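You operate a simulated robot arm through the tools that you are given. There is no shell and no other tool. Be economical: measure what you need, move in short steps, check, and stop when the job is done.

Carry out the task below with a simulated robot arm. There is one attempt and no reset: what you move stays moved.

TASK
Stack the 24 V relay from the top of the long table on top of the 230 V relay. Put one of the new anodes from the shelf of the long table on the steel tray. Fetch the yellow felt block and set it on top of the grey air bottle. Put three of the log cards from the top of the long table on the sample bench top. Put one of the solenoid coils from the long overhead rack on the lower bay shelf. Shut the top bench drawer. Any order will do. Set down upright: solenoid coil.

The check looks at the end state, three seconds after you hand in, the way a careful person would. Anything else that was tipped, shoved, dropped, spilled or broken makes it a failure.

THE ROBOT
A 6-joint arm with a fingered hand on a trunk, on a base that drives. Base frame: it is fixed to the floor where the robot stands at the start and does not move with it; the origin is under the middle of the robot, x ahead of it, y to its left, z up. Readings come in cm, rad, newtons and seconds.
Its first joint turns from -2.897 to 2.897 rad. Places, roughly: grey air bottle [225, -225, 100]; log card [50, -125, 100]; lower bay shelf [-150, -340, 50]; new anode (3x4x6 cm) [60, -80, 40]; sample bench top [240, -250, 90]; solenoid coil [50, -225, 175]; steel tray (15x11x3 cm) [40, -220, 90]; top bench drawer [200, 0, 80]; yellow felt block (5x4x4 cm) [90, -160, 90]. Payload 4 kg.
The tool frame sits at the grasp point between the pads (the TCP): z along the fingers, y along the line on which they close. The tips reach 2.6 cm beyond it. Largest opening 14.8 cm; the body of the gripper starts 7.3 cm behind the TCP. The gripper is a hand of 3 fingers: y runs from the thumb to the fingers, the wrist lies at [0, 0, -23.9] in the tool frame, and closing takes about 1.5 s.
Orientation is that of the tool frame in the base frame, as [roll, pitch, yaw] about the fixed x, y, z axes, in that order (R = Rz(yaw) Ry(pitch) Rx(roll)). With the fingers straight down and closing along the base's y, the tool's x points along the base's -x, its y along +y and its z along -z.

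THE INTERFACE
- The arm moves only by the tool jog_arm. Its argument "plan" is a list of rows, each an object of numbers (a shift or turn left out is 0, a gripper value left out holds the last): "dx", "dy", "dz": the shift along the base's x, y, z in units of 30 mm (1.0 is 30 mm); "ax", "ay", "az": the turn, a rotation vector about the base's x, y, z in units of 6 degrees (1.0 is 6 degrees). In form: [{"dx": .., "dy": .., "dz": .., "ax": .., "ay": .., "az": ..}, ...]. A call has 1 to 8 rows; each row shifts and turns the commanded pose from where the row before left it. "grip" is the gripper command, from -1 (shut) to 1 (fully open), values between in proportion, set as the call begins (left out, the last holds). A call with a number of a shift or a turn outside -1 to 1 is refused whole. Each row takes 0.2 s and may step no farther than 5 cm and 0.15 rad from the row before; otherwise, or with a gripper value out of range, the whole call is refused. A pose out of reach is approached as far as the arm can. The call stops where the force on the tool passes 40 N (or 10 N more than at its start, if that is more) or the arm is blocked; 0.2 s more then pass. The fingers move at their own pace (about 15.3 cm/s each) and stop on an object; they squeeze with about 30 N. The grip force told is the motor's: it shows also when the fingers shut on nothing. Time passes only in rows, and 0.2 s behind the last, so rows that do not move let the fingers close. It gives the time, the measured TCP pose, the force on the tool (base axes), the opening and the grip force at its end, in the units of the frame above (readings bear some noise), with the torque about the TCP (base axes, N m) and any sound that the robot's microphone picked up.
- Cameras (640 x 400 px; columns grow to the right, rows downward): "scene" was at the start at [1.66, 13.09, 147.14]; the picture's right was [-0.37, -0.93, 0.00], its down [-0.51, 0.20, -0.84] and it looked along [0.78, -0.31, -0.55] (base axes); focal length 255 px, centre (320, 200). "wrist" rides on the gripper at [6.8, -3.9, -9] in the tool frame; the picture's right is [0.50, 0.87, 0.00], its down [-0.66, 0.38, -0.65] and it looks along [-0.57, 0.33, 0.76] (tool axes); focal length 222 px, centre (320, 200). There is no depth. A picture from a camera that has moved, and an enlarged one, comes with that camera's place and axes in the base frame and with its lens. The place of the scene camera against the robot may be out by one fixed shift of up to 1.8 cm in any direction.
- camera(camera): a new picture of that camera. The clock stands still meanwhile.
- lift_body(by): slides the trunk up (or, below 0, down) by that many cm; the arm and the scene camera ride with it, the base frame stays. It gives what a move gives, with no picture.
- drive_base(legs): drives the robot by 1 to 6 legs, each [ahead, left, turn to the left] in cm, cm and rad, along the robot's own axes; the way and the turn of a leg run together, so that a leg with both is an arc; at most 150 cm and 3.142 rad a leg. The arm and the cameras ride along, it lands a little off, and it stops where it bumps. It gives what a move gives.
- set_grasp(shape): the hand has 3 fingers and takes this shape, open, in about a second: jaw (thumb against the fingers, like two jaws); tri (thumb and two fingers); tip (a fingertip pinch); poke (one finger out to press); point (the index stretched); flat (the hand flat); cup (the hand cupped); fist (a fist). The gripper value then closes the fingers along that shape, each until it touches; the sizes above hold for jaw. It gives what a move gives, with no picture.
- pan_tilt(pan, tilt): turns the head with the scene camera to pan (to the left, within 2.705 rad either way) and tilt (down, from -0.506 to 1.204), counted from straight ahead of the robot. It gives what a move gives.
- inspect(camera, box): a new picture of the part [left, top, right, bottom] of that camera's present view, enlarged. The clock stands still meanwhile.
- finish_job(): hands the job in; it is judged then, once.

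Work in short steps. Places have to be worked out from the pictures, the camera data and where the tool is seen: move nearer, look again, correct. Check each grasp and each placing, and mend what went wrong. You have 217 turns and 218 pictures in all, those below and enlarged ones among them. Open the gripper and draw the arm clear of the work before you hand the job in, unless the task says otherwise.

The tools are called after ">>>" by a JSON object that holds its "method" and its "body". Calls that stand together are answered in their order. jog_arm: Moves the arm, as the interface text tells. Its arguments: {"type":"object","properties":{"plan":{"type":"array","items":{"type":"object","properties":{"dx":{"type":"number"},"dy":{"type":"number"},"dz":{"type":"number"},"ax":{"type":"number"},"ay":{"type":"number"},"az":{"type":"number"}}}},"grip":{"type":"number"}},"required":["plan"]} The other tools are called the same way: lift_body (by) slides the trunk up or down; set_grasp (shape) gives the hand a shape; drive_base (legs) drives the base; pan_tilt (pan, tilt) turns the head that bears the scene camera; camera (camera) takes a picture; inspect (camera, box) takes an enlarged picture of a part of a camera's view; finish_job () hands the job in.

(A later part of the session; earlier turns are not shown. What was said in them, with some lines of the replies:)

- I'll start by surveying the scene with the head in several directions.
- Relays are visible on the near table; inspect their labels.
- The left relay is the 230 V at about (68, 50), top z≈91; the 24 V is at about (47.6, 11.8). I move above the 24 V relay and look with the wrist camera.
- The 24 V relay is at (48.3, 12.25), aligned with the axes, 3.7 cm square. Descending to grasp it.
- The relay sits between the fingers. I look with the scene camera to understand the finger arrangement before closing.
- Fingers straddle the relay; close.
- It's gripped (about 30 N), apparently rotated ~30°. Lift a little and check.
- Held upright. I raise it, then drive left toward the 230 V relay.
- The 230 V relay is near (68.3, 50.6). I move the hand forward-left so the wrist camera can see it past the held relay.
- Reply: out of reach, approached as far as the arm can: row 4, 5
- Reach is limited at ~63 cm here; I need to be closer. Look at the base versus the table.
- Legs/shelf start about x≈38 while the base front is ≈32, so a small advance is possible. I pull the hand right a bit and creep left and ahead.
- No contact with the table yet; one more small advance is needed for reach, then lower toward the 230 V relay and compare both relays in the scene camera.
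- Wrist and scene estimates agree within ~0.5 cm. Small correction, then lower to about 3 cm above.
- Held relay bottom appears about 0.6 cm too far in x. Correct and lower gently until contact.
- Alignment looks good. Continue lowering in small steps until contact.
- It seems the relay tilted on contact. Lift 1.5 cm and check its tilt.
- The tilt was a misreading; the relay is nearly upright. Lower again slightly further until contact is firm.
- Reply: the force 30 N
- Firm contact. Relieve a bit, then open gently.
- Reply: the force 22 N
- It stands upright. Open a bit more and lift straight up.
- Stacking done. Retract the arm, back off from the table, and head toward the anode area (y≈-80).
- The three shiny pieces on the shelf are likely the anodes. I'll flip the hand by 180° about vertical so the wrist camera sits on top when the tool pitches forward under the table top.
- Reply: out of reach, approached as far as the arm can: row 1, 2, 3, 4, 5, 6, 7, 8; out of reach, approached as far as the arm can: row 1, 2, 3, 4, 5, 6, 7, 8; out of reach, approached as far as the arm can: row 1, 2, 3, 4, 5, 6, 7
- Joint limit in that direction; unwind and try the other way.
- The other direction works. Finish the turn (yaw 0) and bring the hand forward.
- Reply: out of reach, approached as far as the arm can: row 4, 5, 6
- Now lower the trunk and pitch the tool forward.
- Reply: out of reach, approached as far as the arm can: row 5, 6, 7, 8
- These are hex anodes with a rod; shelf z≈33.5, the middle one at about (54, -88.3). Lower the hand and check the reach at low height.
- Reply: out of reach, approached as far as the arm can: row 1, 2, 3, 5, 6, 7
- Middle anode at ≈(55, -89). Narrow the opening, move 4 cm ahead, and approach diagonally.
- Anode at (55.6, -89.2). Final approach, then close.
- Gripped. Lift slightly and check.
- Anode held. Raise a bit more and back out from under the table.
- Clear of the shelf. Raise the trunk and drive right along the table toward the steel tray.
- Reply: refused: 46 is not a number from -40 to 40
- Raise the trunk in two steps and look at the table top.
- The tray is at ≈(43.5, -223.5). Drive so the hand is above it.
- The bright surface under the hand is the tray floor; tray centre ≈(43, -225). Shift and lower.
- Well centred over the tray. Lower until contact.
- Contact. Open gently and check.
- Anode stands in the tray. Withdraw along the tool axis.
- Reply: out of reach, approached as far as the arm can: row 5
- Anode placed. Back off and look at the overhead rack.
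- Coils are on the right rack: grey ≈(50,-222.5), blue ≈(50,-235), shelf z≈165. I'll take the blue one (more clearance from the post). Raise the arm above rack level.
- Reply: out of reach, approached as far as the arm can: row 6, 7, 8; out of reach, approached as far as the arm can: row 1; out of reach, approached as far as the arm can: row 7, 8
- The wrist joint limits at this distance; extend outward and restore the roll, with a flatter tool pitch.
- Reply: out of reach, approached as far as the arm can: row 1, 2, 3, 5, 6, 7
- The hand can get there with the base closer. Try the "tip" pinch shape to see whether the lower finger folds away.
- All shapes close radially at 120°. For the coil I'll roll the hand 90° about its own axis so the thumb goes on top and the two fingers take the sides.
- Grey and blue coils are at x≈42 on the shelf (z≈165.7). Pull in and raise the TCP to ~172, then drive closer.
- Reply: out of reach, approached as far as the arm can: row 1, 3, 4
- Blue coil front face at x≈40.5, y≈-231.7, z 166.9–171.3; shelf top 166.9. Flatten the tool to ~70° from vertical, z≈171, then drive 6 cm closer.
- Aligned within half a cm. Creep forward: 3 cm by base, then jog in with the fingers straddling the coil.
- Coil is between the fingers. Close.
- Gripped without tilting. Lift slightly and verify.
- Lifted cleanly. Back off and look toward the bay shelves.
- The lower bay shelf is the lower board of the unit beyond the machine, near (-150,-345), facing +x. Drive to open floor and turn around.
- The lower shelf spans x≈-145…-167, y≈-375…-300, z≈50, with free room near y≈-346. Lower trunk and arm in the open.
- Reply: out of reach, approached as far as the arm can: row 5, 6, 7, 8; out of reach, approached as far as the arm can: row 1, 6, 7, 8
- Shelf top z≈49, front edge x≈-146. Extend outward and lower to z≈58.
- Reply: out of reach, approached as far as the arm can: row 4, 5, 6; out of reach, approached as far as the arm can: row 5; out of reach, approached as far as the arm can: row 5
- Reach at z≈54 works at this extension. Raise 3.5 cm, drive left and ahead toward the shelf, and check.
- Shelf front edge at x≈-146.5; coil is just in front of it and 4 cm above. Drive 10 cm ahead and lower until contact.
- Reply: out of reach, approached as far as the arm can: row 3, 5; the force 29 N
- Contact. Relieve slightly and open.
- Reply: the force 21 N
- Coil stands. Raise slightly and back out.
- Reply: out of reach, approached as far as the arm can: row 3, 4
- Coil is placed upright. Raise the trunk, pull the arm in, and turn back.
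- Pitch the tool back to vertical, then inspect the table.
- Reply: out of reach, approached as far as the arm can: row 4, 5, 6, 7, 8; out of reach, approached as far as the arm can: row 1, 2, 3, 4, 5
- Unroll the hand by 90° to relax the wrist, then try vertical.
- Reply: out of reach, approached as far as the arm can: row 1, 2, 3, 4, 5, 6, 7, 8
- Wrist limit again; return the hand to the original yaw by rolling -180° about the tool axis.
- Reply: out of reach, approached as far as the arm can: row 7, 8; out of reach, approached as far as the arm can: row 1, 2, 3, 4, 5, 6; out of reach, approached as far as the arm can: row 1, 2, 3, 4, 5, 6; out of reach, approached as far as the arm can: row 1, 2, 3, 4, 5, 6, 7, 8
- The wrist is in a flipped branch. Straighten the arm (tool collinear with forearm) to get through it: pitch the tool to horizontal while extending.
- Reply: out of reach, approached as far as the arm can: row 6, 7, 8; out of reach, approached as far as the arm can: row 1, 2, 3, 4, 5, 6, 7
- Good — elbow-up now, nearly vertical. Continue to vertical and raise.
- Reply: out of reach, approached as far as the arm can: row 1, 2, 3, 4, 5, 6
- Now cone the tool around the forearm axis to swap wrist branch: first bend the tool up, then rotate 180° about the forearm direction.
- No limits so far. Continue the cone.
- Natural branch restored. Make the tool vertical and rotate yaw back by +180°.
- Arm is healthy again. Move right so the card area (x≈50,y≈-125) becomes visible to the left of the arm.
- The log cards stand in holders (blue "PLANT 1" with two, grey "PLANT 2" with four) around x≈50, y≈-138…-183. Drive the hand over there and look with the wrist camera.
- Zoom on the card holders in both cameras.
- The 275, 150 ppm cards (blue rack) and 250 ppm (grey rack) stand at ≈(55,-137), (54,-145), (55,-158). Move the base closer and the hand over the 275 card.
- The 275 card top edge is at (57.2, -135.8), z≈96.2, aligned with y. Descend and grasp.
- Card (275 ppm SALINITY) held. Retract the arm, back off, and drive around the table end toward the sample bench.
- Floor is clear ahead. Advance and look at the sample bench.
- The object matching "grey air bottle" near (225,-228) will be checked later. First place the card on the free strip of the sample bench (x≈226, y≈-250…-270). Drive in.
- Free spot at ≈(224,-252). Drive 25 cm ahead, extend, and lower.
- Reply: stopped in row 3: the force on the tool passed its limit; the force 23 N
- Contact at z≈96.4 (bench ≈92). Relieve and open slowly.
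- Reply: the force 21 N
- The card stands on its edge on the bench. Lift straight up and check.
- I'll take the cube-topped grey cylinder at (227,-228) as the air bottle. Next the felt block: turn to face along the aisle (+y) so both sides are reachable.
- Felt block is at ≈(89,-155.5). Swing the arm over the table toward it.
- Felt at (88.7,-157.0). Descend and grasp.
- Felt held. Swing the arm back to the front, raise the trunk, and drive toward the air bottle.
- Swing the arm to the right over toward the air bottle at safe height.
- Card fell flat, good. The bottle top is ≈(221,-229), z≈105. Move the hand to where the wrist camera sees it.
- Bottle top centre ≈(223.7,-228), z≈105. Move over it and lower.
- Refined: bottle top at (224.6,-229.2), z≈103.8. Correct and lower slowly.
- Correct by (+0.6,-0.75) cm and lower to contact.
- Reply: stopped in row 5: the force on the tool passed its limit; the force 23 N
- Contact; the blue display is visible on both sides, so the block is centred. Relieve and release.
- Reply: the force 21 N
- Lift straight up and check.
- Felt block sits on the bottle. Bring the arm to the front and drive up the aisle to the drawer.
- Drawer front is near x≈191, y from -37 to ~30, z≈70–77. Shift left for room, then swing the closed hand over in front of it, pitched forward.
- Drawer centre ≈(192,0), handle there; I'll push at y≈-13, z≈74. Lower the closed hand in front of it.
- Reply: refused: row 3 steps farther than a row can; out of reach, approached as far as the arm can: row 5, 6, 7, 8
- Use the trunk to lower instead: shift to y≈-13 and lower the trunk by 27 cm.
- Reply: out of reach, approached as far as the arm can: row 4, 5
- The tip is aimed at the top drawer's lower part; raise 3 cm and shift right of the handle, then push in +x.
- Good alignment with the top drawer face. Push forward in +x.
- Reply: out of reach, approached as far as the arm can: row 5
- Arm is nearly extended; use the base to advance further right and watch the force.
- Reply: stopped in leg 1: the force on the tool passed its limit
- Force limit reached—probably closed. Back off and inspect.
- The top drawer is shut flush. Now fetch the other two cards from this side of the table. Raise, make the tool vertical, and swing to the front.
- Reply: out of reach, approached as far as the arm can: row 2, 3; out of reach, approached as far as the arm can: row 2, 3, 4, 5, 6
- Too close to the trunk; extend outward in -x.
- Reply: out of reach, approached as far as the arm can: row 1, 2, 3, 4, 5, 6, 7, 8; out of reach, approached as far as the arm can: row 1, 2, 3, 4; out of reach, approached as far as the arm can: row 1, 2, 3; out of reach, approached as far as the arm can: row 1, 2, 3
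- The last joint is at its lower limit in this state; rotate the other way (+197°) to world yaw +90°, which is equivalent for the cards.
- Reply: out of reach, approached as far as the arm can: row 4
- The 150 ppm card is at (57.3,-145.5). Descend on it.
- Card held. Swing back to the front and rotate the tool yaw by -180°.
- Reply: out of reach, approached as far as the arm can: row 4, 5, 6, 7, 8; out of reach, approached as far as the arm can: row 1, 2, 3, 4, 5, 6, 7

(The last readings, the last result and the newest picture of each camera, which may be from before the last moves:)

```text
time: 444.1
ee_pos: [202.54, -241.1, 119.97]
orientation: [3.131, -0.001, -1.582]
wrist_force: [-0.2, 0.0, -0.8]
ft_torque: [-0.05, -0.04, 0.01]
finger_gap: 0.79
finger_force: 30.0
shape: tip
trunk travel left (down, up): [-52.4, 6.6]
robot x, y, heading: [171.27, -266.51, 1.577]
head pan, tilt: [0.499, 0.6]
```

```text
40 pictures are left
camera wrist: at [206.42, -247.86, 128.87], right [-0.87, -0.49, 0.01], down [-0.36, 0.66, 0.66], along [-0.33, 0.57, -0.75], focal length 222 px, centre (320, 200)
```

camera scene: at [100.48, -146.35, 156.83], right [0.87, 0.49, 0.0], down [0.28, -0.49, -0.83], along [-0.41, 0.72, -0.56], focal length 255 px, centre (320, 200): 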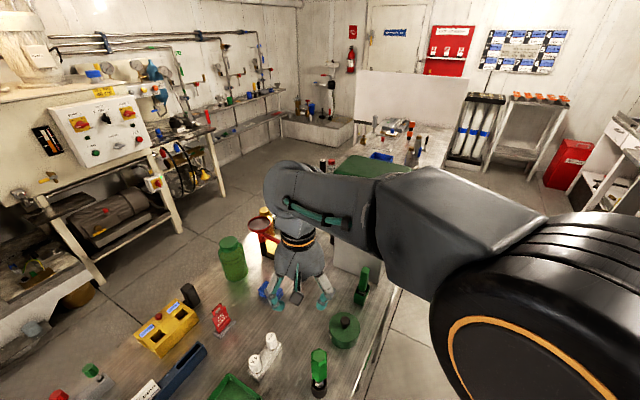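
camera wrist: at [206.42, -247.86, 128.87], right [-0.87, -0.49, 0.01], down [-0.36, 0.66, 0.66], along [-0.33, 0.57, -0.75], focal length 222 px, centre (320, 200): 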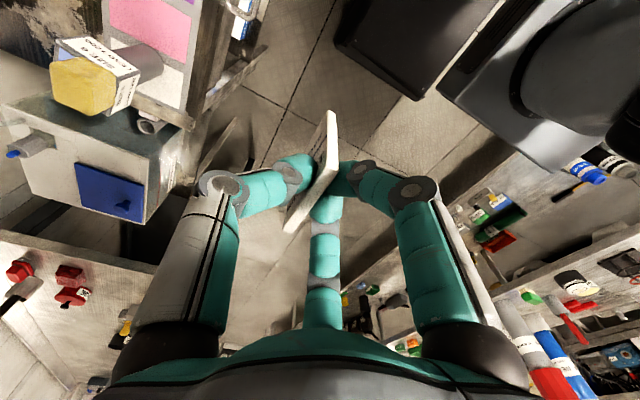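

>>> {"method": "jog_arm", "body": {"plan": [{"dx": 0.8, "dy": -0.9}, {"dx": 0.8, "dy": -0.9}, {"dx": 0.9, "dy": -0.9}, {"dx": 0.9, "dy": -0.9}, {"dx": 0.9, "dy": -0.9}, {"dx": 0.9, "dy": -0.9}, {"dx": 1, "dy": -0.9}, {"dx": 1, "dy": -0.4}]}}

>>> {"method": "jog_arm", "body": {"plan": [{"dz": -1}, {"dz": -1}, {"dz": -1}, {"dz": -1}, {"dz": -0.7}]}}

>>> {"method": "camera", "body": {"camera": "wrist"}}

```text
time: 445.9
ee_pos: [224.23, -261.0, 120.23]
orientation: [3.13, 0.001, -1.583]
wrist_force: [-0.5, -0.7, 0.7]
ft_torque: [0.03, -0.04, 0.02]
finger_gap: 0.79
finger_force: 29.7
shape: tip
trunk travel left (down, up): [-52.4, 6.6]
robot x, y, heading: [171.54, -266.45, 1.577]
head pan, tilt: [0.499, 0.6]
```

```text
time: 447.1
ee_pos: [224.09, -260.98, 105.98]
orientation: [3.131, 0.0, -1.583]
wrist_force: [-0.5, 0.0, 0.0]
ft_torque: [0.01, 0.01, 0.01]
finger_gap: 0.8
finger_force: 30.3
shape: tip
trunk travel left (down, up): [-52.4, 6.6]
robot x, y, heading: [171.39, -267.07, 1.575]
head pan, tilt: [0.499, 0.6]
```

```text
39 pictures are left
camera wrist: at [227.98, -267.74, 114.81], right [-0.87, -0.49, 0.01], down [-0.36, 0.66, 0.66], along [-0.33, 0.57, -0.75], focal length 222 px, centre (320, 200)
```

wrist: 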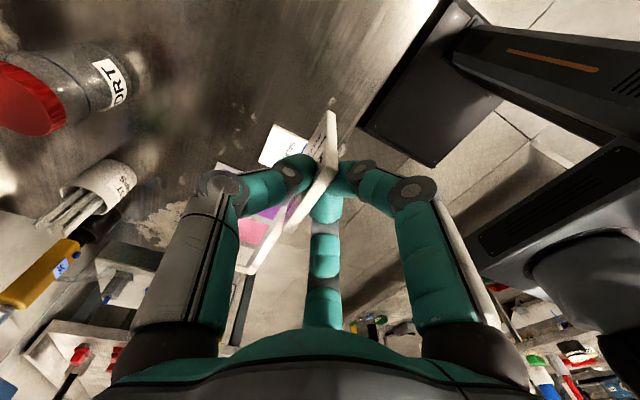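

Shift 5 cm further right to avoid the first card, then lower to contact.

>>> {"method": "jog_arm", "body": {"plan": [{"dy": -0.9}, {"dy": -0.8}, {"dz": -1}, {"dz": -0.8}, {"dz": -0.5}, {"dz": -0.3}, {"dz": -0.15}, {"dz": -0.15}]}}

```text
time: 448.9
ee_pos: [224.22, -266.07, 97.28]
orientation: [3.131, 0.002, -1.583]
wrist_force: [0.1, 0.9, -0.7]
ft_torque: [-0.01, 0.01, -0.02]
finger_gap: 0.78
finger_force: 29.7
shape: tip
trunk travel left (down, up): [-52.4, 6.6]
robot x, y, heading: [171.48, -266.75, 1.577]
head pan, tilt: [0.499, 0.6]
```

>>> {"method": "jog_arm", "body": {"plan": [{"dz": -0.12}, {"dz": -0.12}, {"dz": -0.12}, {"dz": -0.12}, {"dz": -0.12}]}}

>>> {"method": "jog_arm", "body": {"plan": [{"dz": 0.05}, {}, {}, {}, {}], "grip": -0.5}}

>>> {"method": "camera", "body": {"camera": "wrist"}}

```text
time: 450.0
ee_pos: [224.44, -266.24, 96.57]
orientation: [3.14, 0.009, -1.584]
wrist_force: [-2.2, 0.4, 24.2]
ft_torque: [-0.04, 0.14, -0.02]
finger_gap: 0.89
finger_force: 29.9
shape: tip
trunk travel left (down, up): [-52.4, 6.6]
robot x, y, heading: [171.4, -266.59, 1.578]
head pan, tilt: [0.499, 0.6]
stopped in row 5: the force on the tool passed its limit (the readings are from after the stop); the commanded pose is now the measured one
```

```text
time: 451.2
ee_pos: [224.44, -266.18, 96.41]
orientation: [3.135, 0.007, -1.583]
wrist_force: [-0.4, -1.1, -0.4]
ft_torque: [0.02, 0.03, 0.02]
finger_gap: 3.69
finger_force: 0.1
shape: tip
trunk travel left (down, up): [-52.4, 6.6]
robot x, y, heading: [171.49, -266.84, 1.579]
head pan, tilt: [0.499, 0.6]
```

```text
38 pictures are left
camera wrist: at [228.26, -273.04, 105.15], right [-0.87, -0.49, 0.0], down [-0.37, 0.65, 0.66], along [-0.33, 0.58, -0.75], focal length 222 px, centre (320, 200)
```

wrist: 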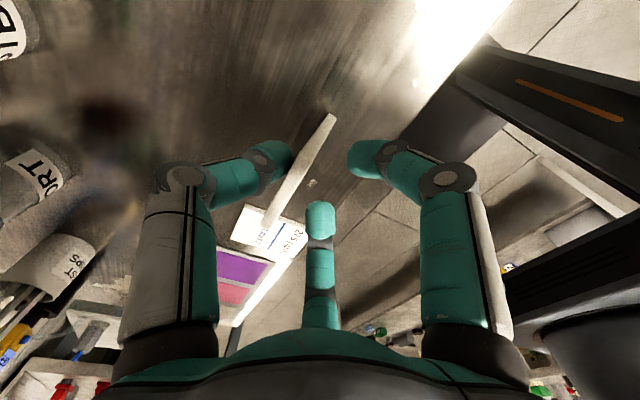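

Card 2 stands on the bench. Lift away, swing to front, drive back up the aisle, and pre-rotate the tool for the third card.

>>> {"method": "jog_arm", "body": {"plan": [{"dz": 0.5}, {"dz": 1}, {"dz": 1}, {"dz": 1}, {"dz": 1}, {"dz": 1}, {"dz": 1}, {"dz": 1}]}}

>>> {"method": "jog_arm", "body": {"plan": [{"dx": -1, "dy": 0.9}, {"dx": -0.9, "dy": 0.9}, {"dx": -0.9, "dy": 0.9}, {"dx": -0.9, "dy": 0.9}, {"dx": -0.9, "dy": 0.9}, {"dx": -0.9, "dy": 0.9}, {"dx": -0.9, "dy": 0.9}, {"dx": -0.9, "dy": 0.9}]}}

>>> {"method": "jog_arm", "body": {"plan": [{"dx": -1, "dy": 0.8}, {"dx": -1, "dy": 0.8}, {"dx": -1, "dy": 0.6}, {"dx": -1, "dy": 0.3}, {"dx": -1}, {"dx": -1}, {"dx": -1}]}}

>>> {"method": "pan_tilt", "body": {"pan": -1.5, "tilt": 0.6}}

>>> {"method": "camera", "body": {"camera": "scene"}}

```text
time: 453.0
ee_pos: [224.2, -266.22, 118.92]
orientation: [3.133, 0.008, -1.583]
wrist_force: [0.0, -0.3, -1.1]
ft_torque: [-0.02, 0.0, 0.02]
finger_gap: 3.69
finger_force: 0.2
shape: tip
trunk travel left (down, up): [-52.4, 6.6]
robot x, y, heading: [171.16, -266.96, 1.58]
head pan, tilt: [0.499, 0.6]
```

```text
time: 454.8
ee_pos: [202.5, -244.7, 118.73]
orientation: [3.136, 0.009, -1.584]
wrist_force: [0.6, 0.2, 0.3]
ft_torque: [0.0, -0.01, 0.03]
finger_gap: 3.67
finger_force: 0.0
shape: tip
trunk travel left (down, up): [-52.4, 6.6]
robot x, y, heading: [171.32, -266.47, 1.579]
head pan, tilt: [0.499, 0.6]
```

```text
time: 456.4
ee_pos: [181.52, -237.07, 118.97]
orientation: [3.133, 0.009, -1.583]
wrist_force: [-0.2, -0.8, -0.2]
ft_torque: [0.01, -0.01, -0.01]
finger_gap: 3.7
finger_force: 0.1
shape: tip
trunk travel left (down, up): [-52.4, 6.6]
robot x, y, heading: [170.93, -266.54, 1.577]
head pan, tilt: [0.499, 0.6]
```

```text
time: 458.4
ee_pos: [181.48, -237.15, 118.91]
orientation: [3.135, 0.008, -1.582]
wrist_force: [-0.4, 0.1, 0.2]
ft_torque: [-0.01, 0.0, 0.01]
finger_gap: 3.69
finger_force: 0.1
shape: tip
trunk travel left (down, up): [-52.4, 6.6]
robot x, y, heading: [171.44, -266.71, 1.58]
head pan, tilt: [-1.499, 0.6]
```

```text
37 pictures are left
camera scene: at [163.49, -271.84, 156.83], right [0.08, -1.0, 0.0], down [-0.56, -0.04, -0.83], along [0.82, 0.07, -0.56], focal length 255 px, centre (320, 200)
```

scene: 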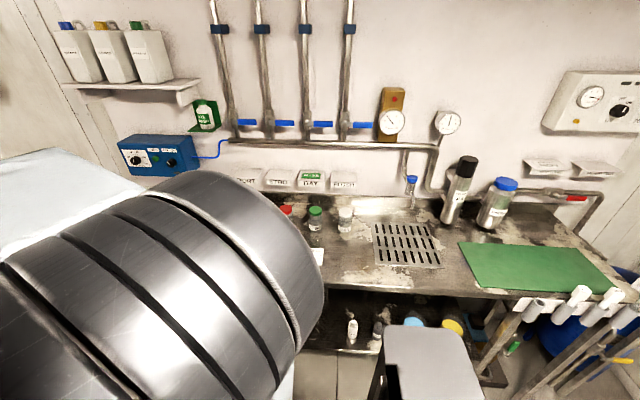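

>>> {"method": "drive_base", "body": {"legs": [[0, 30, 0], [60, 20, 0], [47, 0, 0]]}}

>>> {"method": "jog_arm", "body": {"plan": [{"az": 1, "dy": 0.7}, {"az": 1, "dy": 0.7}, {"az": 1, "dx": -1}, {"az": 1, "dx": -1}, {"az": 1, "dx": -1}, {"az": 1, "dx": -1}, {"az": 1, "dx": -1}, {"az": 1, "dx": -1}], "grip": 0.0}}

>>> {"method": "jog_arm", "body": {"plan": [{"az": 1, "dx": -1}, {"az": 1, "dx": -1}, {"az": 1, "dx": -1}, {"az": 1, "dx": -1}, {"az": 1, "dx": -1}, {"az": 1, "dx": -1}, {"az": 1}, {"az": 1}]}}

>>> {"method": "jog_arm", "body": {"plan": [{"az": 1}, {"az": 1}, {"az": 1}, {"az": 1}, {"az": 1}, {"az": 1}, {"az": 1}, {"az": 1}]}}

>>> {"method": "jog_arm", "body": {"plan": [{"az": 1}, {"az": 1}, {"az": 1}, {"az": 1}, {"az": 1}, {"az": 1}]}}

```text
time: 465.9
ee_pos: [130.24, -130.78, 118.97]
orientation: [3.135, 0.008, -1.582]
wrist_force: [0.7, 0.4, -0.4]
ft_torque: [-0.03, 0.02, -0.01]
finger_gap: 3.69
finger_force: 0.0
shape: tip
trunk travel left (down, up): [-52.4, 6.6]
robot x, y, heading: [120.57, -160.47, 1.579]
head pan, tilt: [-1.499, 0.6]
```

```text
time: 467.7
ee_pos: [112.0, -126.76, 118.87]
orientation: [3.134, 0.008, -0.742]
wrist_force: [0.0, 0.0, -0.4]
ft_torque: [0.01, 0.01, 0.03]
finger_gap: 7.36
finger_force: 0.0
shape: tip
trunk travel left (down, up): [-52.4, 6.6]
robot x, y, heading: [120.36, -160.75, 1.582]
head pan, tilt: [-1.499, 0.6]
```

```text
time: 469.5
ee_pos: [94.12, -126.54, 118.77]
orientation: [3.135, 0.009, 0.096]
wrist_force: [0.6, 0.7, 0.0]
ft_torque: [0.0, 0.02, 0.01]
finger_gap: 7.34
finger_force: 0.1
shape: tip
trunk travel left (down, up): [-52.4, 6.6]
robot x, y, heading: [119.95, -160.18, 1.577]
head pan, tilt: [-1.499, 0.6]
```

```text
time: 471.3
ee_pos: [94.19, -126.55, 118.85]
orientation: [3.135, 0.011, 0.935]
wrist_force: [1.0, -0.4, -0.2]
ft_torque: [-0.03, 0.04, -0.02]
finger_gap: 7.34
finger_force: 0.0
shape: tip
trunk travel left (down, up): [-52.4, 6.6]
robot x, y, heading: [120.0, -160.51, 1.578]
head pan, tilt: [-1.499, 0.6]
```

```text
time: 472.7
ee_pos: [94.21, -126.58, 118.99]
orientation: [3.135, 0.009, 1.562]
wrist_force: [0.7, 0.5, 0.0]
ft_torque: [0.01, 0.02, 0.04]
finger_gap: 7.37
finger_force: 0.1
shape: tip
trunk travel left (down, up): [-52.4, 6.6]
robot x, y, heading: [119.85, -160.82, 1.579]
head pan, tilt: [-1.499, 0.6]
```

>>> {"method": "jog_arm", "body": {"plan": [{"dx": -0.9, "dy": -0.8}, {"dx": -0.9, "dy": -0.8}, {"dx": -0.9, "dy": -0.8}, {"dx": -0.9, "dy": -0.8}, {"dx": -0.9, "dy": -0.8}, {"dx": -0.9, "dy": -0.8}, {"dx": -0.9, "dy": -0.8}, {"dx": -0.9, "dy": -0.8}]}}

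>>> {"method": "jog_arm", "body": {"plan": [{"dx": -0.8, "dy": -0.8, "dz": -0.8}, {"dx": -0.8, "dy": -0.8, "dz": -0.8}, {"dx": -0.8, "dy": -0.6, "dz": -0.8}, {"dx": -0.7, "dy": -0.4, "dz": -0.6}, {"dx": -0.6, "dz": -0.6}]}}

>>> {"method": "camera", "body": {"camera": "wrist"}}

```text
time: 474.5
ee_pos: [72.55, -145.62, 118.8]
orientation: [3.132, 0.009, 1.56]
wrist_force: [0.0, 0.2, -0.2]
ft_torque: [0.01, 0.04, 0.01]
finger_gap: 7.37
finger_force: 0.0
shape: tip
trunk travel left (down, up): [-52.4, 6.6]
robot x, y, heading: [120.22, -160.01, 1.582]
head pan, tilt: [-1.499, 0.6]
```

```text
time: 475.7
ee_pos: [61.45, -153.75, 108.13]
orientation: [3.134, 0.01, 1.561]
wrist_force: [0.2, -0.2, 0.4]
ft_torque: [-0.03, -0.02, 0.02]
finger_gap: 7.39
finger_force: 0.0
shape: tip
trunk travel left (down, up): [-52.4, 6.6]
robot x, y, heading: [120.36, -160.34, 1.579]
head pan, tilt: [-1.499, 0.6]
```

```text
36 pictures are left
camera wrist: at [57.56, -146.87, 116.89], right [0.87, 0.49, 0.0], down [0.37, -0.65, 0.66], along [0.33, -0.58, -0.75], focal length 222 px, centre (320, 200)
```

wrist: 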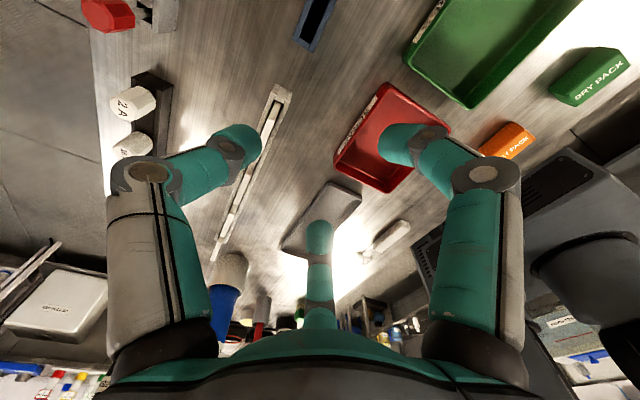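

>>> {"method": "inspect", "body": {"camera": "wrist", "box": [190, 70, 330, 260]}}

```text
2.11 times, centred on (260, 165) of wrist
camera zoom: at [57.56, -146.87, 116.89], right [0.87, 0.49, 0.0], down [0.37, -0.65, 0.66], along [0.33, -0.58, -0.75], focal length 468 px, centre (446, 274)
```

zoom: 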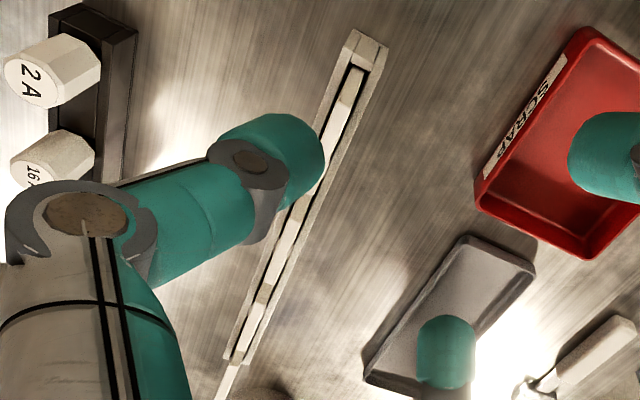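

The 250 ppm card's top edge is centred at ≈(57.7,-157.4). Descend in two steps with a check.

>>> {"method": "jog_arm", "body": {"plan": [{"dx": -0.7, "dy": -0.6, "dz": -0.6}, {"dx": -0.58, "dy": -0.6, "dz": -0.7}, {"dz": -0.6}]}}

>>> {"method": "inspect", "body": {"camera": "wrist", "box": [230, 60, 410, 240]}}

```text
time: 476.5
ee_pos: [57.48, -157.31, 102.33]
orientation: [3.134, 0.008, 1.56]
wrist_force: [-0.1, 0.6, 0.5]
ft_torque: [-0.02, 0.0, 0.03]
finger_gap: 7.37
finger_force: 0.0
shape: tip
trunk travel left (down, up): [-52.4, 6.6]
robot x, y, heading: [120.17, -160.31, 1.579]
head pan, tilt: [-1.499, 0.6]
```

```text
2.22 times, centred on (320, 150) of wrist
camera zoom: at [53.55, -150.4, 111.15], right [0.87, 0.49, 0.0], down [0.37, -0.65, 0.66], along [0.33, -0.58, -0.75], focal length 494 px, centre (320, 311)
```

zoom: 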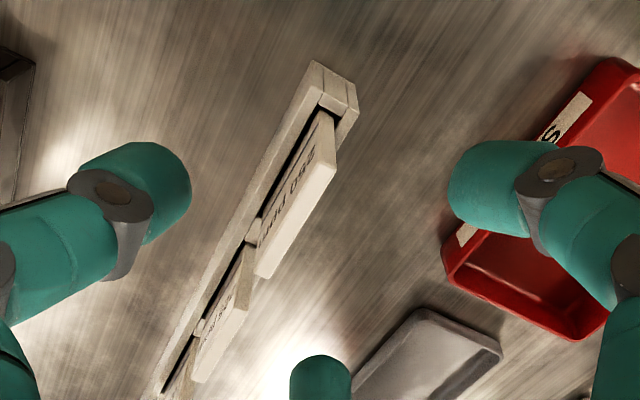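

>>> {"method": "jog_arm", "body": {"plan": [{"dy": -0.43, "dz": -0.8}, {"dz": -0.8}, {"dz": -0.75}, {}]}}

>>> {"method": "jog_arm", "body": {"plan": [{}, {}, {}, {}, {}, {}, {}], "grip": -1}}

>>> {"method": "jog_arm", "body": {"plan": [{"dz": 0.4}, {"dz": 0.8}, {"dz": 1}, {"dz": 1}]}}

>>> {"method": "camera", "body": {"camera": "wrist"}}

```text
time: 477.5
ee_pos: [57.62, -158.51, 95.37]
orientation: [3.136, 0.01, 1.56]
wrist_force: [0.5, 0.3, -0.3]
ft_torque: [-0.01, 0.0, 0.0]
finger_gap: 7.36
finger_force: 0.0
shape: tip
trunk travel left (down, up): [-52.4, 6.6]
robot x, y, heading: [119.97, -160.24, 1.578]
head pan, tilt: [-1.499, 0.6]
```

```text
time: 479.1
ee_pos: [57.67, -158.46, 95.32]
orientation: [3.134, 0.009, 1.56]
wrist_force: [-0.8, 0.2, 0.2]
ft_torque: [-0.03, -0.02, 0.01]
finger_gap: 0.81
finger_force: 29.9
shape: tip
trunk travel left (down, up): [-52.4, 6.6]
robot x, y, heading: [120.34, -160.35, 1.578]
head pan, tilt: [-1.499, 0.6]
```

```text
time: 480.1
ee_pos: [57.81, -158.49, 105.01]
orientation: [3.135, 0.009, 1.56]
wrist_force: [0.0, 0.9, 0.0]
ft_torque: [0.02, 0.01, 0.01]
finger_gap: 0.84
finger_force: 29.8
shape: tip
trunk travel left (down, up): [-52.4, 6.6]
robot x, y, heading: [119.97, -160.5, 1.577]
head pan, tilt: [-1.499, 0.6]
```

```text
33 pictures are left
camera wrist: at [53.8, -151.73, 113.8], right [0.87, 0.49, 0.0], down [0.37, -0.65, 0.66], along [0.33, -0.58, -0.75], focal length 222 px, centre (320, 200)
```

wrist: 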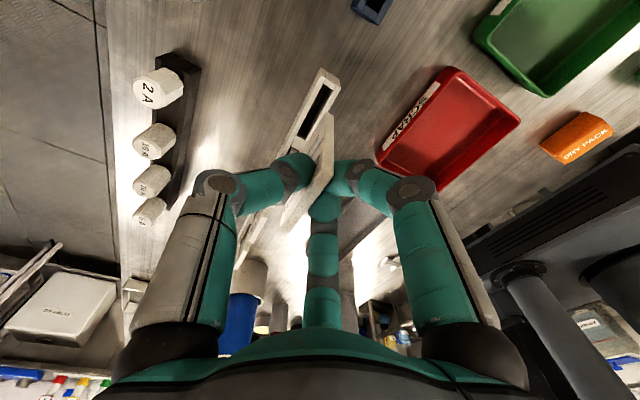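

Third card held. Swing back to the front while rotating the tool by -180°.

>>> {"method": "jog_arm", "body": {"plan": [{"dz": 1}, {"dz": 1}, {"dx": 0.8, "dy": 0.6, "dz": 0.6}, {"dx": 0.8, "dy": 0.8, "dz": 0.6}, {"dx": 0.8, "dy": 0.8, "dz": 0.6}, {"dx": 0.8, "dy": 0.8}, {"dx": 0.8, "dy": 0.8}, {"dx": 0.8, "dy": 0.8}]}}

>>> {"method": "jog_arm", "body": {"plan": [{"dx": 0.8, "dy": 0.8, "az": -1}, {"dx": 0.8, "dy": 0.8, "az": -1}, {"dx": 0.8, "dy": 0.8, "az": -1}, {"dx": 0.8, "dy": 0.8, "az": -1}, {"dx": 1, "dy": 0.8, "az": -1}, {"dx": 1, "dy": 0.5, "az": -1}, {"dx": 1, "dy": 0.3, "az": -1}, {"dx": 1, "az": -1}]}}

>>> {"method": "jog_arm", "body": {"plan": [{"az": -1}, {"az": -1}, {"az": -1}, {"az": -1}, {"az": -1}, {"az": -1}, {"az": -1}, {"az": -1}]}}

>>> {"method": "jog_arm", "body": {"plan": [{"az": -1}, {"az": -1}, {"az": -1}, {"az": -1}, {"az": -1}, {"az": -1}, {"az": -1}, {"az": -1}]}}

>>> {"method": "jog_arm", "body": {"plan": [{"az": -1, "dx": 1}, {"az": -1, "dx": 1}, {"az": -1, "dx": 1}, {"az": -1, "dx": 1}, {"az": -1, "dx": 1}, {"az": -0.9, "dx": 1}, {"dx": 1}, {"dx": 1}]}}

```text
time: 481.9
ee_pos: [72.04, -144.64, 116.26]
orientation: [3.133, 0.009, 1.562]
wrist_force: [-0.2, -0.5, 0.4]
ft_torque: [0.01, -0.01, -0.02]
finger_gap: 0.82
finger_force: 29.9
shape: tip
trunk travel left (down, up): [-52.4, 6.6]
robot x, y, heading: [120.0, -160.57, 1.579]
head pan, tilt: [-1.499, 0.6]
```

```text
time: 483.7
ee_pos: [93.7, -130.28, 116.19]
orientation: [3.134, 0.01, 0.721]
wrist_force: [1.2, -0.1, -1.8]
ft_torque: [0.02, 0.01, 0.01]
finger_gap: 0.82
finger_force: 30.1
shape: tip
trunk travel left (down, up): [-52.4, 6.6]
robot x, y, heading: [120.28, -160.36, 1.582]
head pan, tilt: [-1.499, 0.6]
```

```text
time: 485.5
ee_pos: [93.66, -130.19, 116.4]
orientation: [3.133, 0.011, -0.115]
wrist_force: [0.6, 0.2, -0.3]
ft_torque: [-0.01, 0.01, 0.0]
finger_gap: 0.79
finger_force: 30.0
shape: tip
trunk travel left (down, up): [-52.4, 6.6]
robot x, y, heading: [120.5, -160.19, 1.578]
head pan, tilt: [-1.499, 0.6]
```

```text
time: 487.3
ee_pos: [93.71, -130.28, 116.28]
orientation: [3.134, 0.009, -0.955]
wrist_force: [0.2, 0.0, 0.0]
ft_torque: [0.0, 0.0, 0.03]
finger_gap: 0.79
finger_force: 30.2
shape: tip
trunk travel left (down, up): [-52.4, 6.6]
robot x, y, heading: [120.12, -160.42, 1.58]
head pan, tilt: [-1.499, 0.6]
```

```text
time: 489.1
ee_pos: [117.65, -130.08, 116.3]
orientation: [3.135, 0.009, -1.571]
wrist_force: [0.6, -0.1, -0.8]
ft_torque: [-0.03, -0.03, 0.05]
finger_gap: 0.82
finger_force: 29.8
shape: tip
trunk travel left (down, up): [-52.4, 6.6]
robot x, y, heading: [120.22, -160.42, 1.58]
head pan, tilt: [-1.499, 0.6]
```

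>>> {"method": "drive_base", "body": {"legs": [[-60, 0, 0], [-53, -22, 0], [0, -29, 0]]}}

>>> {"method": "jog_arm", "body": {"plan": [{"dx": 1, "dy": 0.5}, {"dx": 1, "dy": 0.5}, {"dx": 1}, {"dx": 1}, {"dx": 1}, {"dx": 1, "dy": -0.3}, {"dx": 1, "dy": -0.5}, {"dx": 1, "dy": -0.7}]}}

>>> {"method": "jog_arm", "body": {"plan": [{"dx": 1, "dy": -0.8}, {"dx": 1, "dy": -0.8}, {"dx": 0.9, "dy": -0.9}, {"dx": 0.9, "dy": -0.9}, {"dx": 0.9, "dy": -0.9}, {"dx": 0.9, "dy": -0.9}]}}

>>> {"method": "camera", "body": {"camera": "wrist"}}

```text
time: 497.1
ee_pos: [170.15, -243.94, 116.35]
orientation: [3.135, 0.009, -1.579]
wrist_force: [-0.1, 0.3, -1.1]
ft_torque: [0.0, -0.02, 0.02]
finger_gap: 0.81
finger_force: 29.9
shape: tip
trunk travel left (down, up): [-52.4, 6.6]
robot x, y, heading: [172.46, -274.15, 1.571]
head pan, tilt: [-1.499, 0.6]
```

```text
time: 498.9
ee_pos: [194.23, -245.59, 116.46]
orientation: [3.134, 0.008, -1.579]
wrist_force: [0.6, 0.3, -0.6]
ft_torque: [-0.03, -0.02, -0.01]
finger_gap: 0.79
finger_force: 29.2
shape: tip
trunk travel left (down, up): [-52.4, 6.6]
robot x, y, heading: [172.75, -274.56, 1.567]
head pan, tilt: [-1.499, 0.6]
```

```text
time: 500.3
ee_pos: [210.96, -261.09, 116.25]
orientation: [3.134, 0.009, -1.58]
wrist_force: [-0.3, 0.0, -1.0]
ft_torque: [0.0, 0.0, 0.01]
finger_gap: 0.77
finger_force: 30.1
shape: tip
trunk travel left (down, up): [-52.4, 6.6]
robot x, y, heading: [172.34, -274.45, 1.57]
head pan, tilt: [-1.499, 0.6]
```

```text
32 pictures are left
camera wrist: at [214.88, -267.97, 125.2], right [-0.87, -0.49, 0.0], down [-0.37, 0.65, 0.66], along [-0.33, 0.58, -0.75], focal length 222 px, centre (320, 200)
```

wrist: 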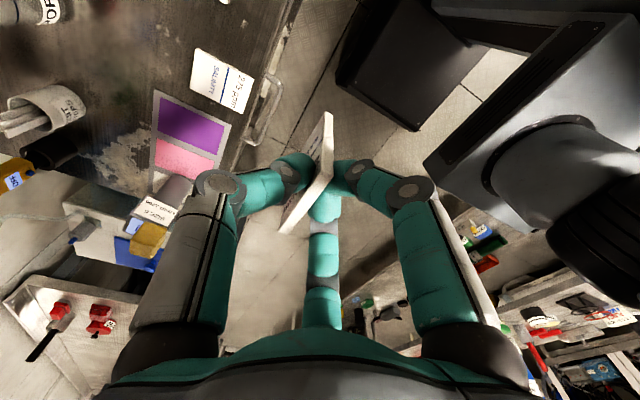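

>>> {"method": "jog_arm", "body": {"plan": [{"dx": 0.9, "dy": -0.9}, {"dx": 0.9, "dy": -0.9}, {"dx": 0.9, "dy": -0.9}, {"dx": 0.9, "dy": -0.9}, {"dx": 0.8, "dy": -0.9, "dz": -0.5}, {"dy": -0.2, "dz": -1}, {"dz": -1}]}}

>>> {"method": "camera", "body": {"camera": "wrist"}}

```text
time: 501.9
ee_pos: [224.29, -275.19, 108.8]
orientation: [3.135, 0.009, -1.58]
wrist_force: [0.3, -0.5, 0.6]
ft_torque: [-0.01, 0.01, -0.01]
finger_gap: 0.82
finger_force: 30.3
shape: tip
trunk travel left (down, up): [-52.4, 6.6]
robot x, y, heading: [172.72, -274.47, 1.567]
head pan, tilt: [-1.499, 0.6]
```

```text
31 pictures are left
camera wrist: at [228.09, -282.08, 117.62], right [-0.87, -0.49, 0.0], down [-0.37, 0.65, 0.66], along [-0.33, 0.58, -0.75], focal length 222 px, centre (320, 200)
```

wrist: 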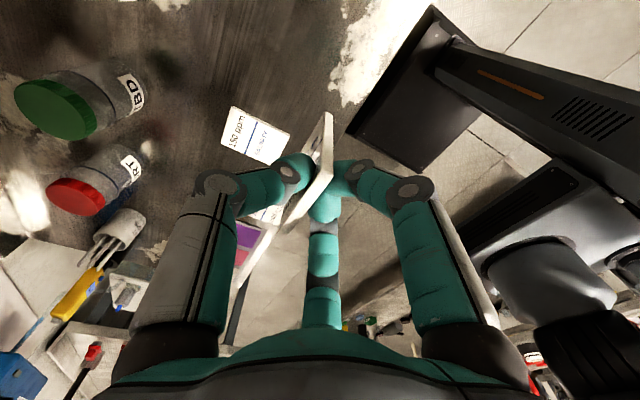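

Card 2 lies flat on the bench. Lower card 3 to contact and release.

>>> {"method": "jog_arm", "body": {"plan": [{"dy": -0.3, "dz": -1}, {"dz": -1}, {"dz": -1}, {"dz": -0.5}, {"dz": -0.2}, {"dz": -0.12}, {"dz": -0.12}]}}

>>> {"method": "jog_arm", "body": {"plan": [{"dz": -0.12}, {"dz": -0.12}, {"dz": -0.12}, {"dz": -0.12}, {"dz": -0.12}]}}

```text
time: 503.5
ee_pos: [224.15, -276.07, 97.04]
orientation: [3.135, 0.009, -1.579]
wrist_force: [-1.2, -0.5, -0.2]
ft_torque: [-0.01, 0.01, 0.0]
finger_gap: 0.8
finger_force: 29.4
shape: tip
trunk travel left (down, up): [-52.4, 6.6]
robot x, y, heading: [172.64, -274.16, 1.571]
head pan, tilt: [-1.499, 0.6]
```

```text
time: 504.4
ee_pos: [224.25, -276.1, 96.37]
orientation: [-3.138, 0.014, -1.58]
wrist_force: [-2.2, -0.1, 25.9]
ft_torque: [0.0, 0.16, -0.03]
finger_gap: 0.95
finger_force: 29.5
shape: tip
trunk travel left (down, up): [-52.4, 6.6]
robot x, y, heading: [172.08, -274.37, 1.569]
head pan, tilt: [-1.499, 0.6]
stopped in row 4: the force on the tool passed its limit (the readings are from after the stop); the commanded pose is now the measured one
```

>>> {"method": "jog_arm", "body": {"plan": [{"dz": 0.05}, {}, {}, {}, {}], "grip": -0.5}}

>>> {"method": "jog_arm", "body": {"plan": [{"dz": 0.5}, {"dz": 1}, {"dz": 1}, {"dz": 1}, {"dz": 1}, {"dz": 1}, {"dz": 1}, {"dz": 1}]}}

>>> {"method": "jog_arm", "body": {"plan": [{"dx": -1, "dy": 0.5}, {"dx": -1, "dy": 0.8}, {"dx": -1, "dy": 0.9}, {"dx": -1, "dy": 0.9}, {"dx": -1, "dy": 0.9}, {"dx": -1, "dy": 0.9}, {"dx": -1, "dy": 0.9}, {"dx": -1, "dy": 0.9}], "grip": 0.5}}

>>> {"method": "jog_arm", "body": {"plan": [{"dx": -1, "dy": 0.6}, {"dx": -1, "dy": 0.6}, {"dx": -1, "dy": 0.4}, {"dx": -1, "dy": 0.2}, {"dx": -1}, {"dx": -1}, {"dx": -1}, {"dx": -1}]}}

>>> {"method": "drive_base", "body": {"legs": [[-45, 18, 0]]}}

>>> {"method": "pan_tilt", "body": {"pan": -0.95, "tilt": 0.6}}

>>> {"method": "camera", "body": {"camera": "scene"}}

```text
time: 505.6
ee_pos: [224.39, -276.31, 96.2]
orientation: [3.139, 0.015, -1.581]
wrist_force: [-0.5, -0.8, 0.4]
ft_torque: [0.01, 0.01, 0.02]
finger_gap: 3.68
finger_force: 0.0
shape: tip
trunk travel left (down, up): [-52.4, 6.6]
robot x, y, heading: [172.32, -274.42, 1.567]
head pan, tilt: [-1.499, 0.6]
```

```text
time: 507.4
ee_pos: [224.41, -276.28, 118.9]
orientation: [3.138, 0.013, -1.579]
wrist_force: [-0.4, 0.1, -0.2]
ft_torque: [0.0, -0.02, 0.03]
finger_gap: 3.71
finger_force: 0.0
shape: tip
trunk travel left (down, up): [-52.4, 6.6]
robot x, y, heading: [172.57, -274.53, 1.565]
head pan, tilt: [-1.499, 0.6]
```

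```text
time: 509.2
ee_pos: [200.36, -255.96, 118.82]
orientation: [3.14, 0.015, -1.579]
wrist_force: [0.6, 0.1, 0.1]
ft_torque: [0.01, 0.03, -0.01]
finger_gap: 11.11
finger_force: 0.0
shape: tip
trunk travel left (down, up): [-52.4, 6.6]
robot x, y, heading: [172.67, -274.54, 1.572]
head pan, tilt: [-1.499, 0.6]
```

```text
time: 511.0
ee_pos: [176.46, -250.91, 118.8]
orientation: [3.14, 0.014, -1.58]
wrist_force: [-0.1, 0.2, -0.8]
ft_torque: [0.01, -0.02, 0.02]
finger_gap: 11.09
finger_force: 0.0
shape: tip
trunk travel left (down, up): [-52.4, 6.6]
robot x, y, heading: [172.64, -274.56, 1.572]
head pan, tilt: [-1.499, 0.6]
```

```text
time: 514.0
ee_pos: [158.43, -297.54, 118.7]
orientation: [3.138, 0.015, -1.583]
wrist_force: [0.3, -0.1, 0.5]
ft_torque: [0.03, 0.01, -0.04]
finger_gap: 11.06
finger_force: 0.0
shape: tip
trunk travel left (down, up): [-52.4, 6.6]
robot x, y, heading: [154.33, -321.29, 1.567]
head pan, tilt: [-1.499, 0.6]
```

```text
time: 514.9
ee_pos: [158.3, -297.67, 118.77]
orientation: [3.138, 0.016, -1.583]
wrist_force: [0.2, -0.5, -0.7]
ft_torque: [0.02, 0.0, -0.01]
finger_gap: 11.08
finger_force: 0.1
shape: tip
trunk travel left (down, up): [-52.4, 6.6]
robot x, y, heading: [154.39, -320.92, 1.569]
head pan, tilt: [-0.949, 0.6]
```

```text
30 pictures are left
camera scene: at [144.73, -321.7, 156.83], right [0.58, -0.82, 0.0], down [-0.46, -0.33, -0.83], along [0.67, 0.48, -0.56], focal length 255 px, centre (320, 200)
```

scene: 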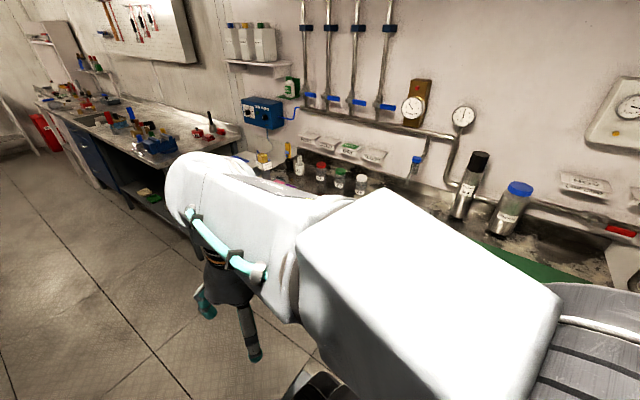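

>>> {"method": "jog_arm", "body": {"plan": [{"dx": -1, "dy": 0.4}, {"dx": -1, "dy": 0.4}, {"dx": -1, "dy": 0.2}, {"dx": -1}, {"dx": -1}, {"dx": -1}, {"dx": -1}, {"dx": -1}]}}

>>> {"method": "camera", "body": {"camera": "scene"}}

>>> {"method": "inspect", "body": {"camera": "scene", "box": [240, 130, 440, 270]}}

```text
time: 516.7
ee_pos: [134.27, -294.31, 118.82]
orientation: [3.139, 0.014, -1.583]
wrist_force: [0.5, -0.5, 0.3]
ft_torque: [0.01, 0.0, -0.02]
finger_gap: 11.08
finger_force: 0.1
shape: tip
trunk travel left (down, up): [-52.4, 6.6]
robot x, y, heading: [154.15, -321.21, 1.566]
head pan, tilt: [-0.949, 0.6]
```

```text
29 pictures are left
camera scene: at [144.7, -321.68, 156.83], right [0.58, -0.81, 0.0], down [-0.46, -0.33, -0.83], along [0.67, 0.48, -0.56], focal length 255 px, centre (320, 200)
```

scene: 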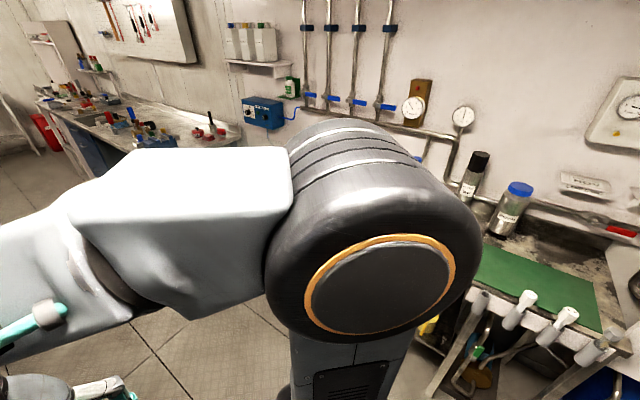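

```text
2.86 times, centred on (340, 200) of scene
camera zoom: at [144.7, -321.68, 156.83], right [0.58, -0.81, 0.0], down [-0.46, -0.33, -0.83], along [0.67, 0.48, -0.56], focal length 729 px, centre (263, 200)
```

zoom: 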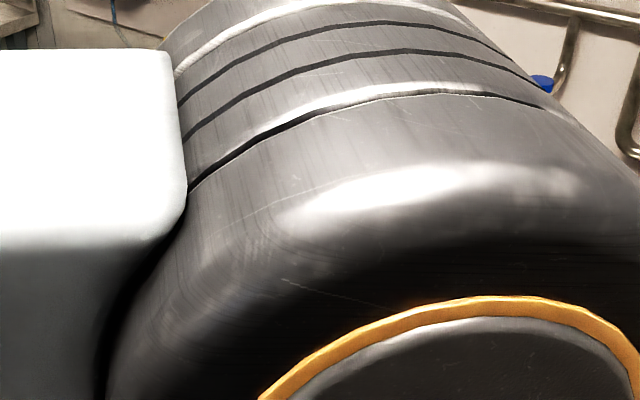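

>>> {"method": "drive_base", "body": {"legs": [[0, 0, -1.56]]}}

>>> {"method": "pan_tilt", "body": {"pan": 0.7, "tilt": 0.5}}

>>> {"method": "camera", "body": {"camera": "scene"}}

>>> {"method": "inspect", "body": {"camera": "scene", "box": [240, 130, 480, 290]}}

```text
time: 520.9
ee_pos: [180.93, -301.1, 118.8]
orientation: [3.137, 0.016, 3.13]
wrist_force: [-0.4, 0.3, 0.1]
ft_torque: [0.0, -0.01, 0.0]
finger_gap: 11.08
finger_force: 0.1
shape: tip
trunk travel left (down, up): [-52.4, 6.6]
robot x, y, heading: [154.32, -321.05, -0.006]
head pan, tilt: [-0.949, 0.6]
```

```text
time: 522.6
ee_pos: [181.02, -301.14, 118.87]
orientation: [3.136, 0.015, 3.13]
wrist_force: [-0.4, 0.3, -0.7]
ft_torque: [0.03, 0.02, -0.01]
finger_gap: 11.08
finger_force: 0.1
shape: tip
trunk travel left (down, up): [-52.4, 6.6]
robot x, y, heading: [154.36, -321.12, -0.003]
head pan, tilt: [0.7, 0.499]
```

```text
27 pictures are left
camera scene: at [154.69, -298.88, 157.74], right [0.64, -0.77, 0.0], down [-0.37, -0.31, -0.88], along [0.67, 0.56, -0.48], focal length 255 px, centre (320, 200)
```

scene: 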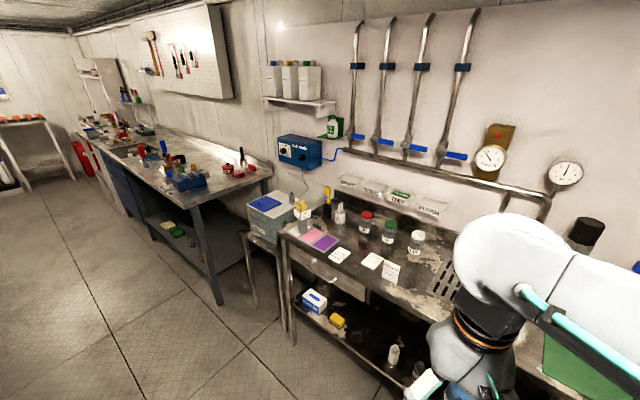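

```text
2.50 times, centred on (360, 210) of scene
camera zoom: at [154.69, -298.88, 157.74], right [0.64, -0.77, 0.0], down [-0.37, -0.31, -0.88], along [0.67, 0.56, -0.48], focal length 638 px, centre (220, 175)
```

zoom: 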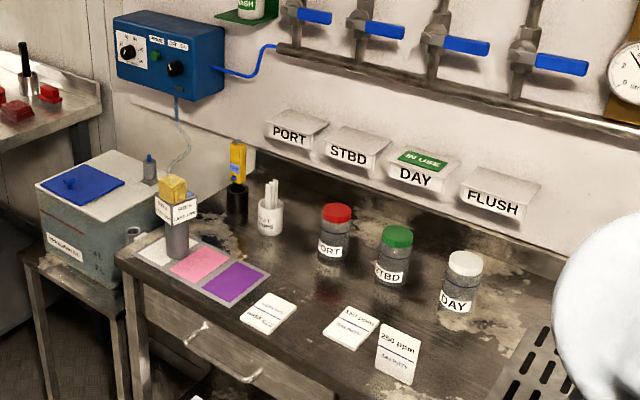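

All three cards are on the bench and the felt is on the bottle. Quick check that nothing on the table was disturbed.

>>> {"method": "pan_tilt", "body": {"pan": 1.9, "tilt": 0.35}}

>>> {"method": "camera", "body": {"camera": "scene"}}

>>> {"method": "inspect", "body": {"camera": "scene", "box": [220, 110, 440, 240]}}

```text
time: 524.0
ee_pos: [181.0, -301.15, 118.76]
orientation: [3.136, 0.016, 3.129]
wrist_force: [0.3, -0.1, 0.6]
ft_torque: [-0.01, 0.01, -0.02]
finger_gap: 11.07
finger_force: 0.0
shape: tip
trunk travel left (down, up): [-52.4, 6.6]
robot x, y, heading: [154.02, -321.25, -0.004]
head pan, tilt: [1.901, 0.351]
```

```text
25 pictures are left
camera scene: at [144.72, -295.9, 159.1], right [0.95, 0.32, 0.0], down [0.11, -0.33, -0.94], along [-0.3, 0.89, -0.34], focal length 255 px, centre (320, 200)
```

scene: 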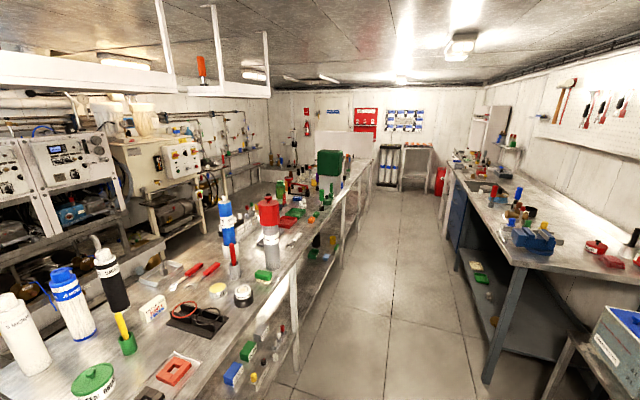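

```text
2.91 times, centred on (330, 175) of scene
camera zoom: at [144.72, -295.9, 159.1], right [0.95, 0.32, 0.0], down [0.11, -0.33, -0.94], along [-0.3, 0.89, -0.34], focal length 742 px, centre (291, 273)
```

zoom: 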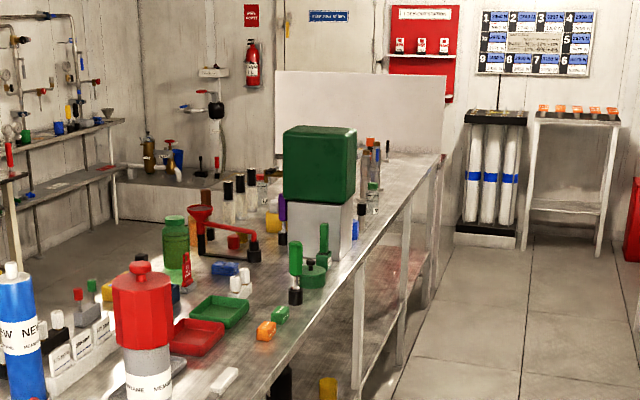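

Everything looks in order: the table items are upright, the drawer is shut, and the gripper is open and clear. Handing in.

>>> {"method": "finish_job", "body": {}}

```text
The job is handed in.
```

I did all six parts and handed the job in. I took the cube-topped grey cylinder on the sample bench to be the grey air bottle; its labels don't name it.

- **Relays:** the 24 V relay is standing on top of the 230 V relay, turned slightly from square.
- **Anode:** one new anode is standing in the steel tray.
- **Felt block:** the yellow felt block is on top of that grey cylinder.
- **Log cards:** the 275, 150 and 250 ppm cards are on the sample bench top; two lie flat and the 250 ppm one was still standing on its edge when I last looked.
- **Solenoid coil:** the blue 24 V DC coil is upright on the lower bay shelf.
- **Drawer:** the top bench drawer is shut flush with the others.

In a last look along the long table and bench, nothing else had been knocked over.
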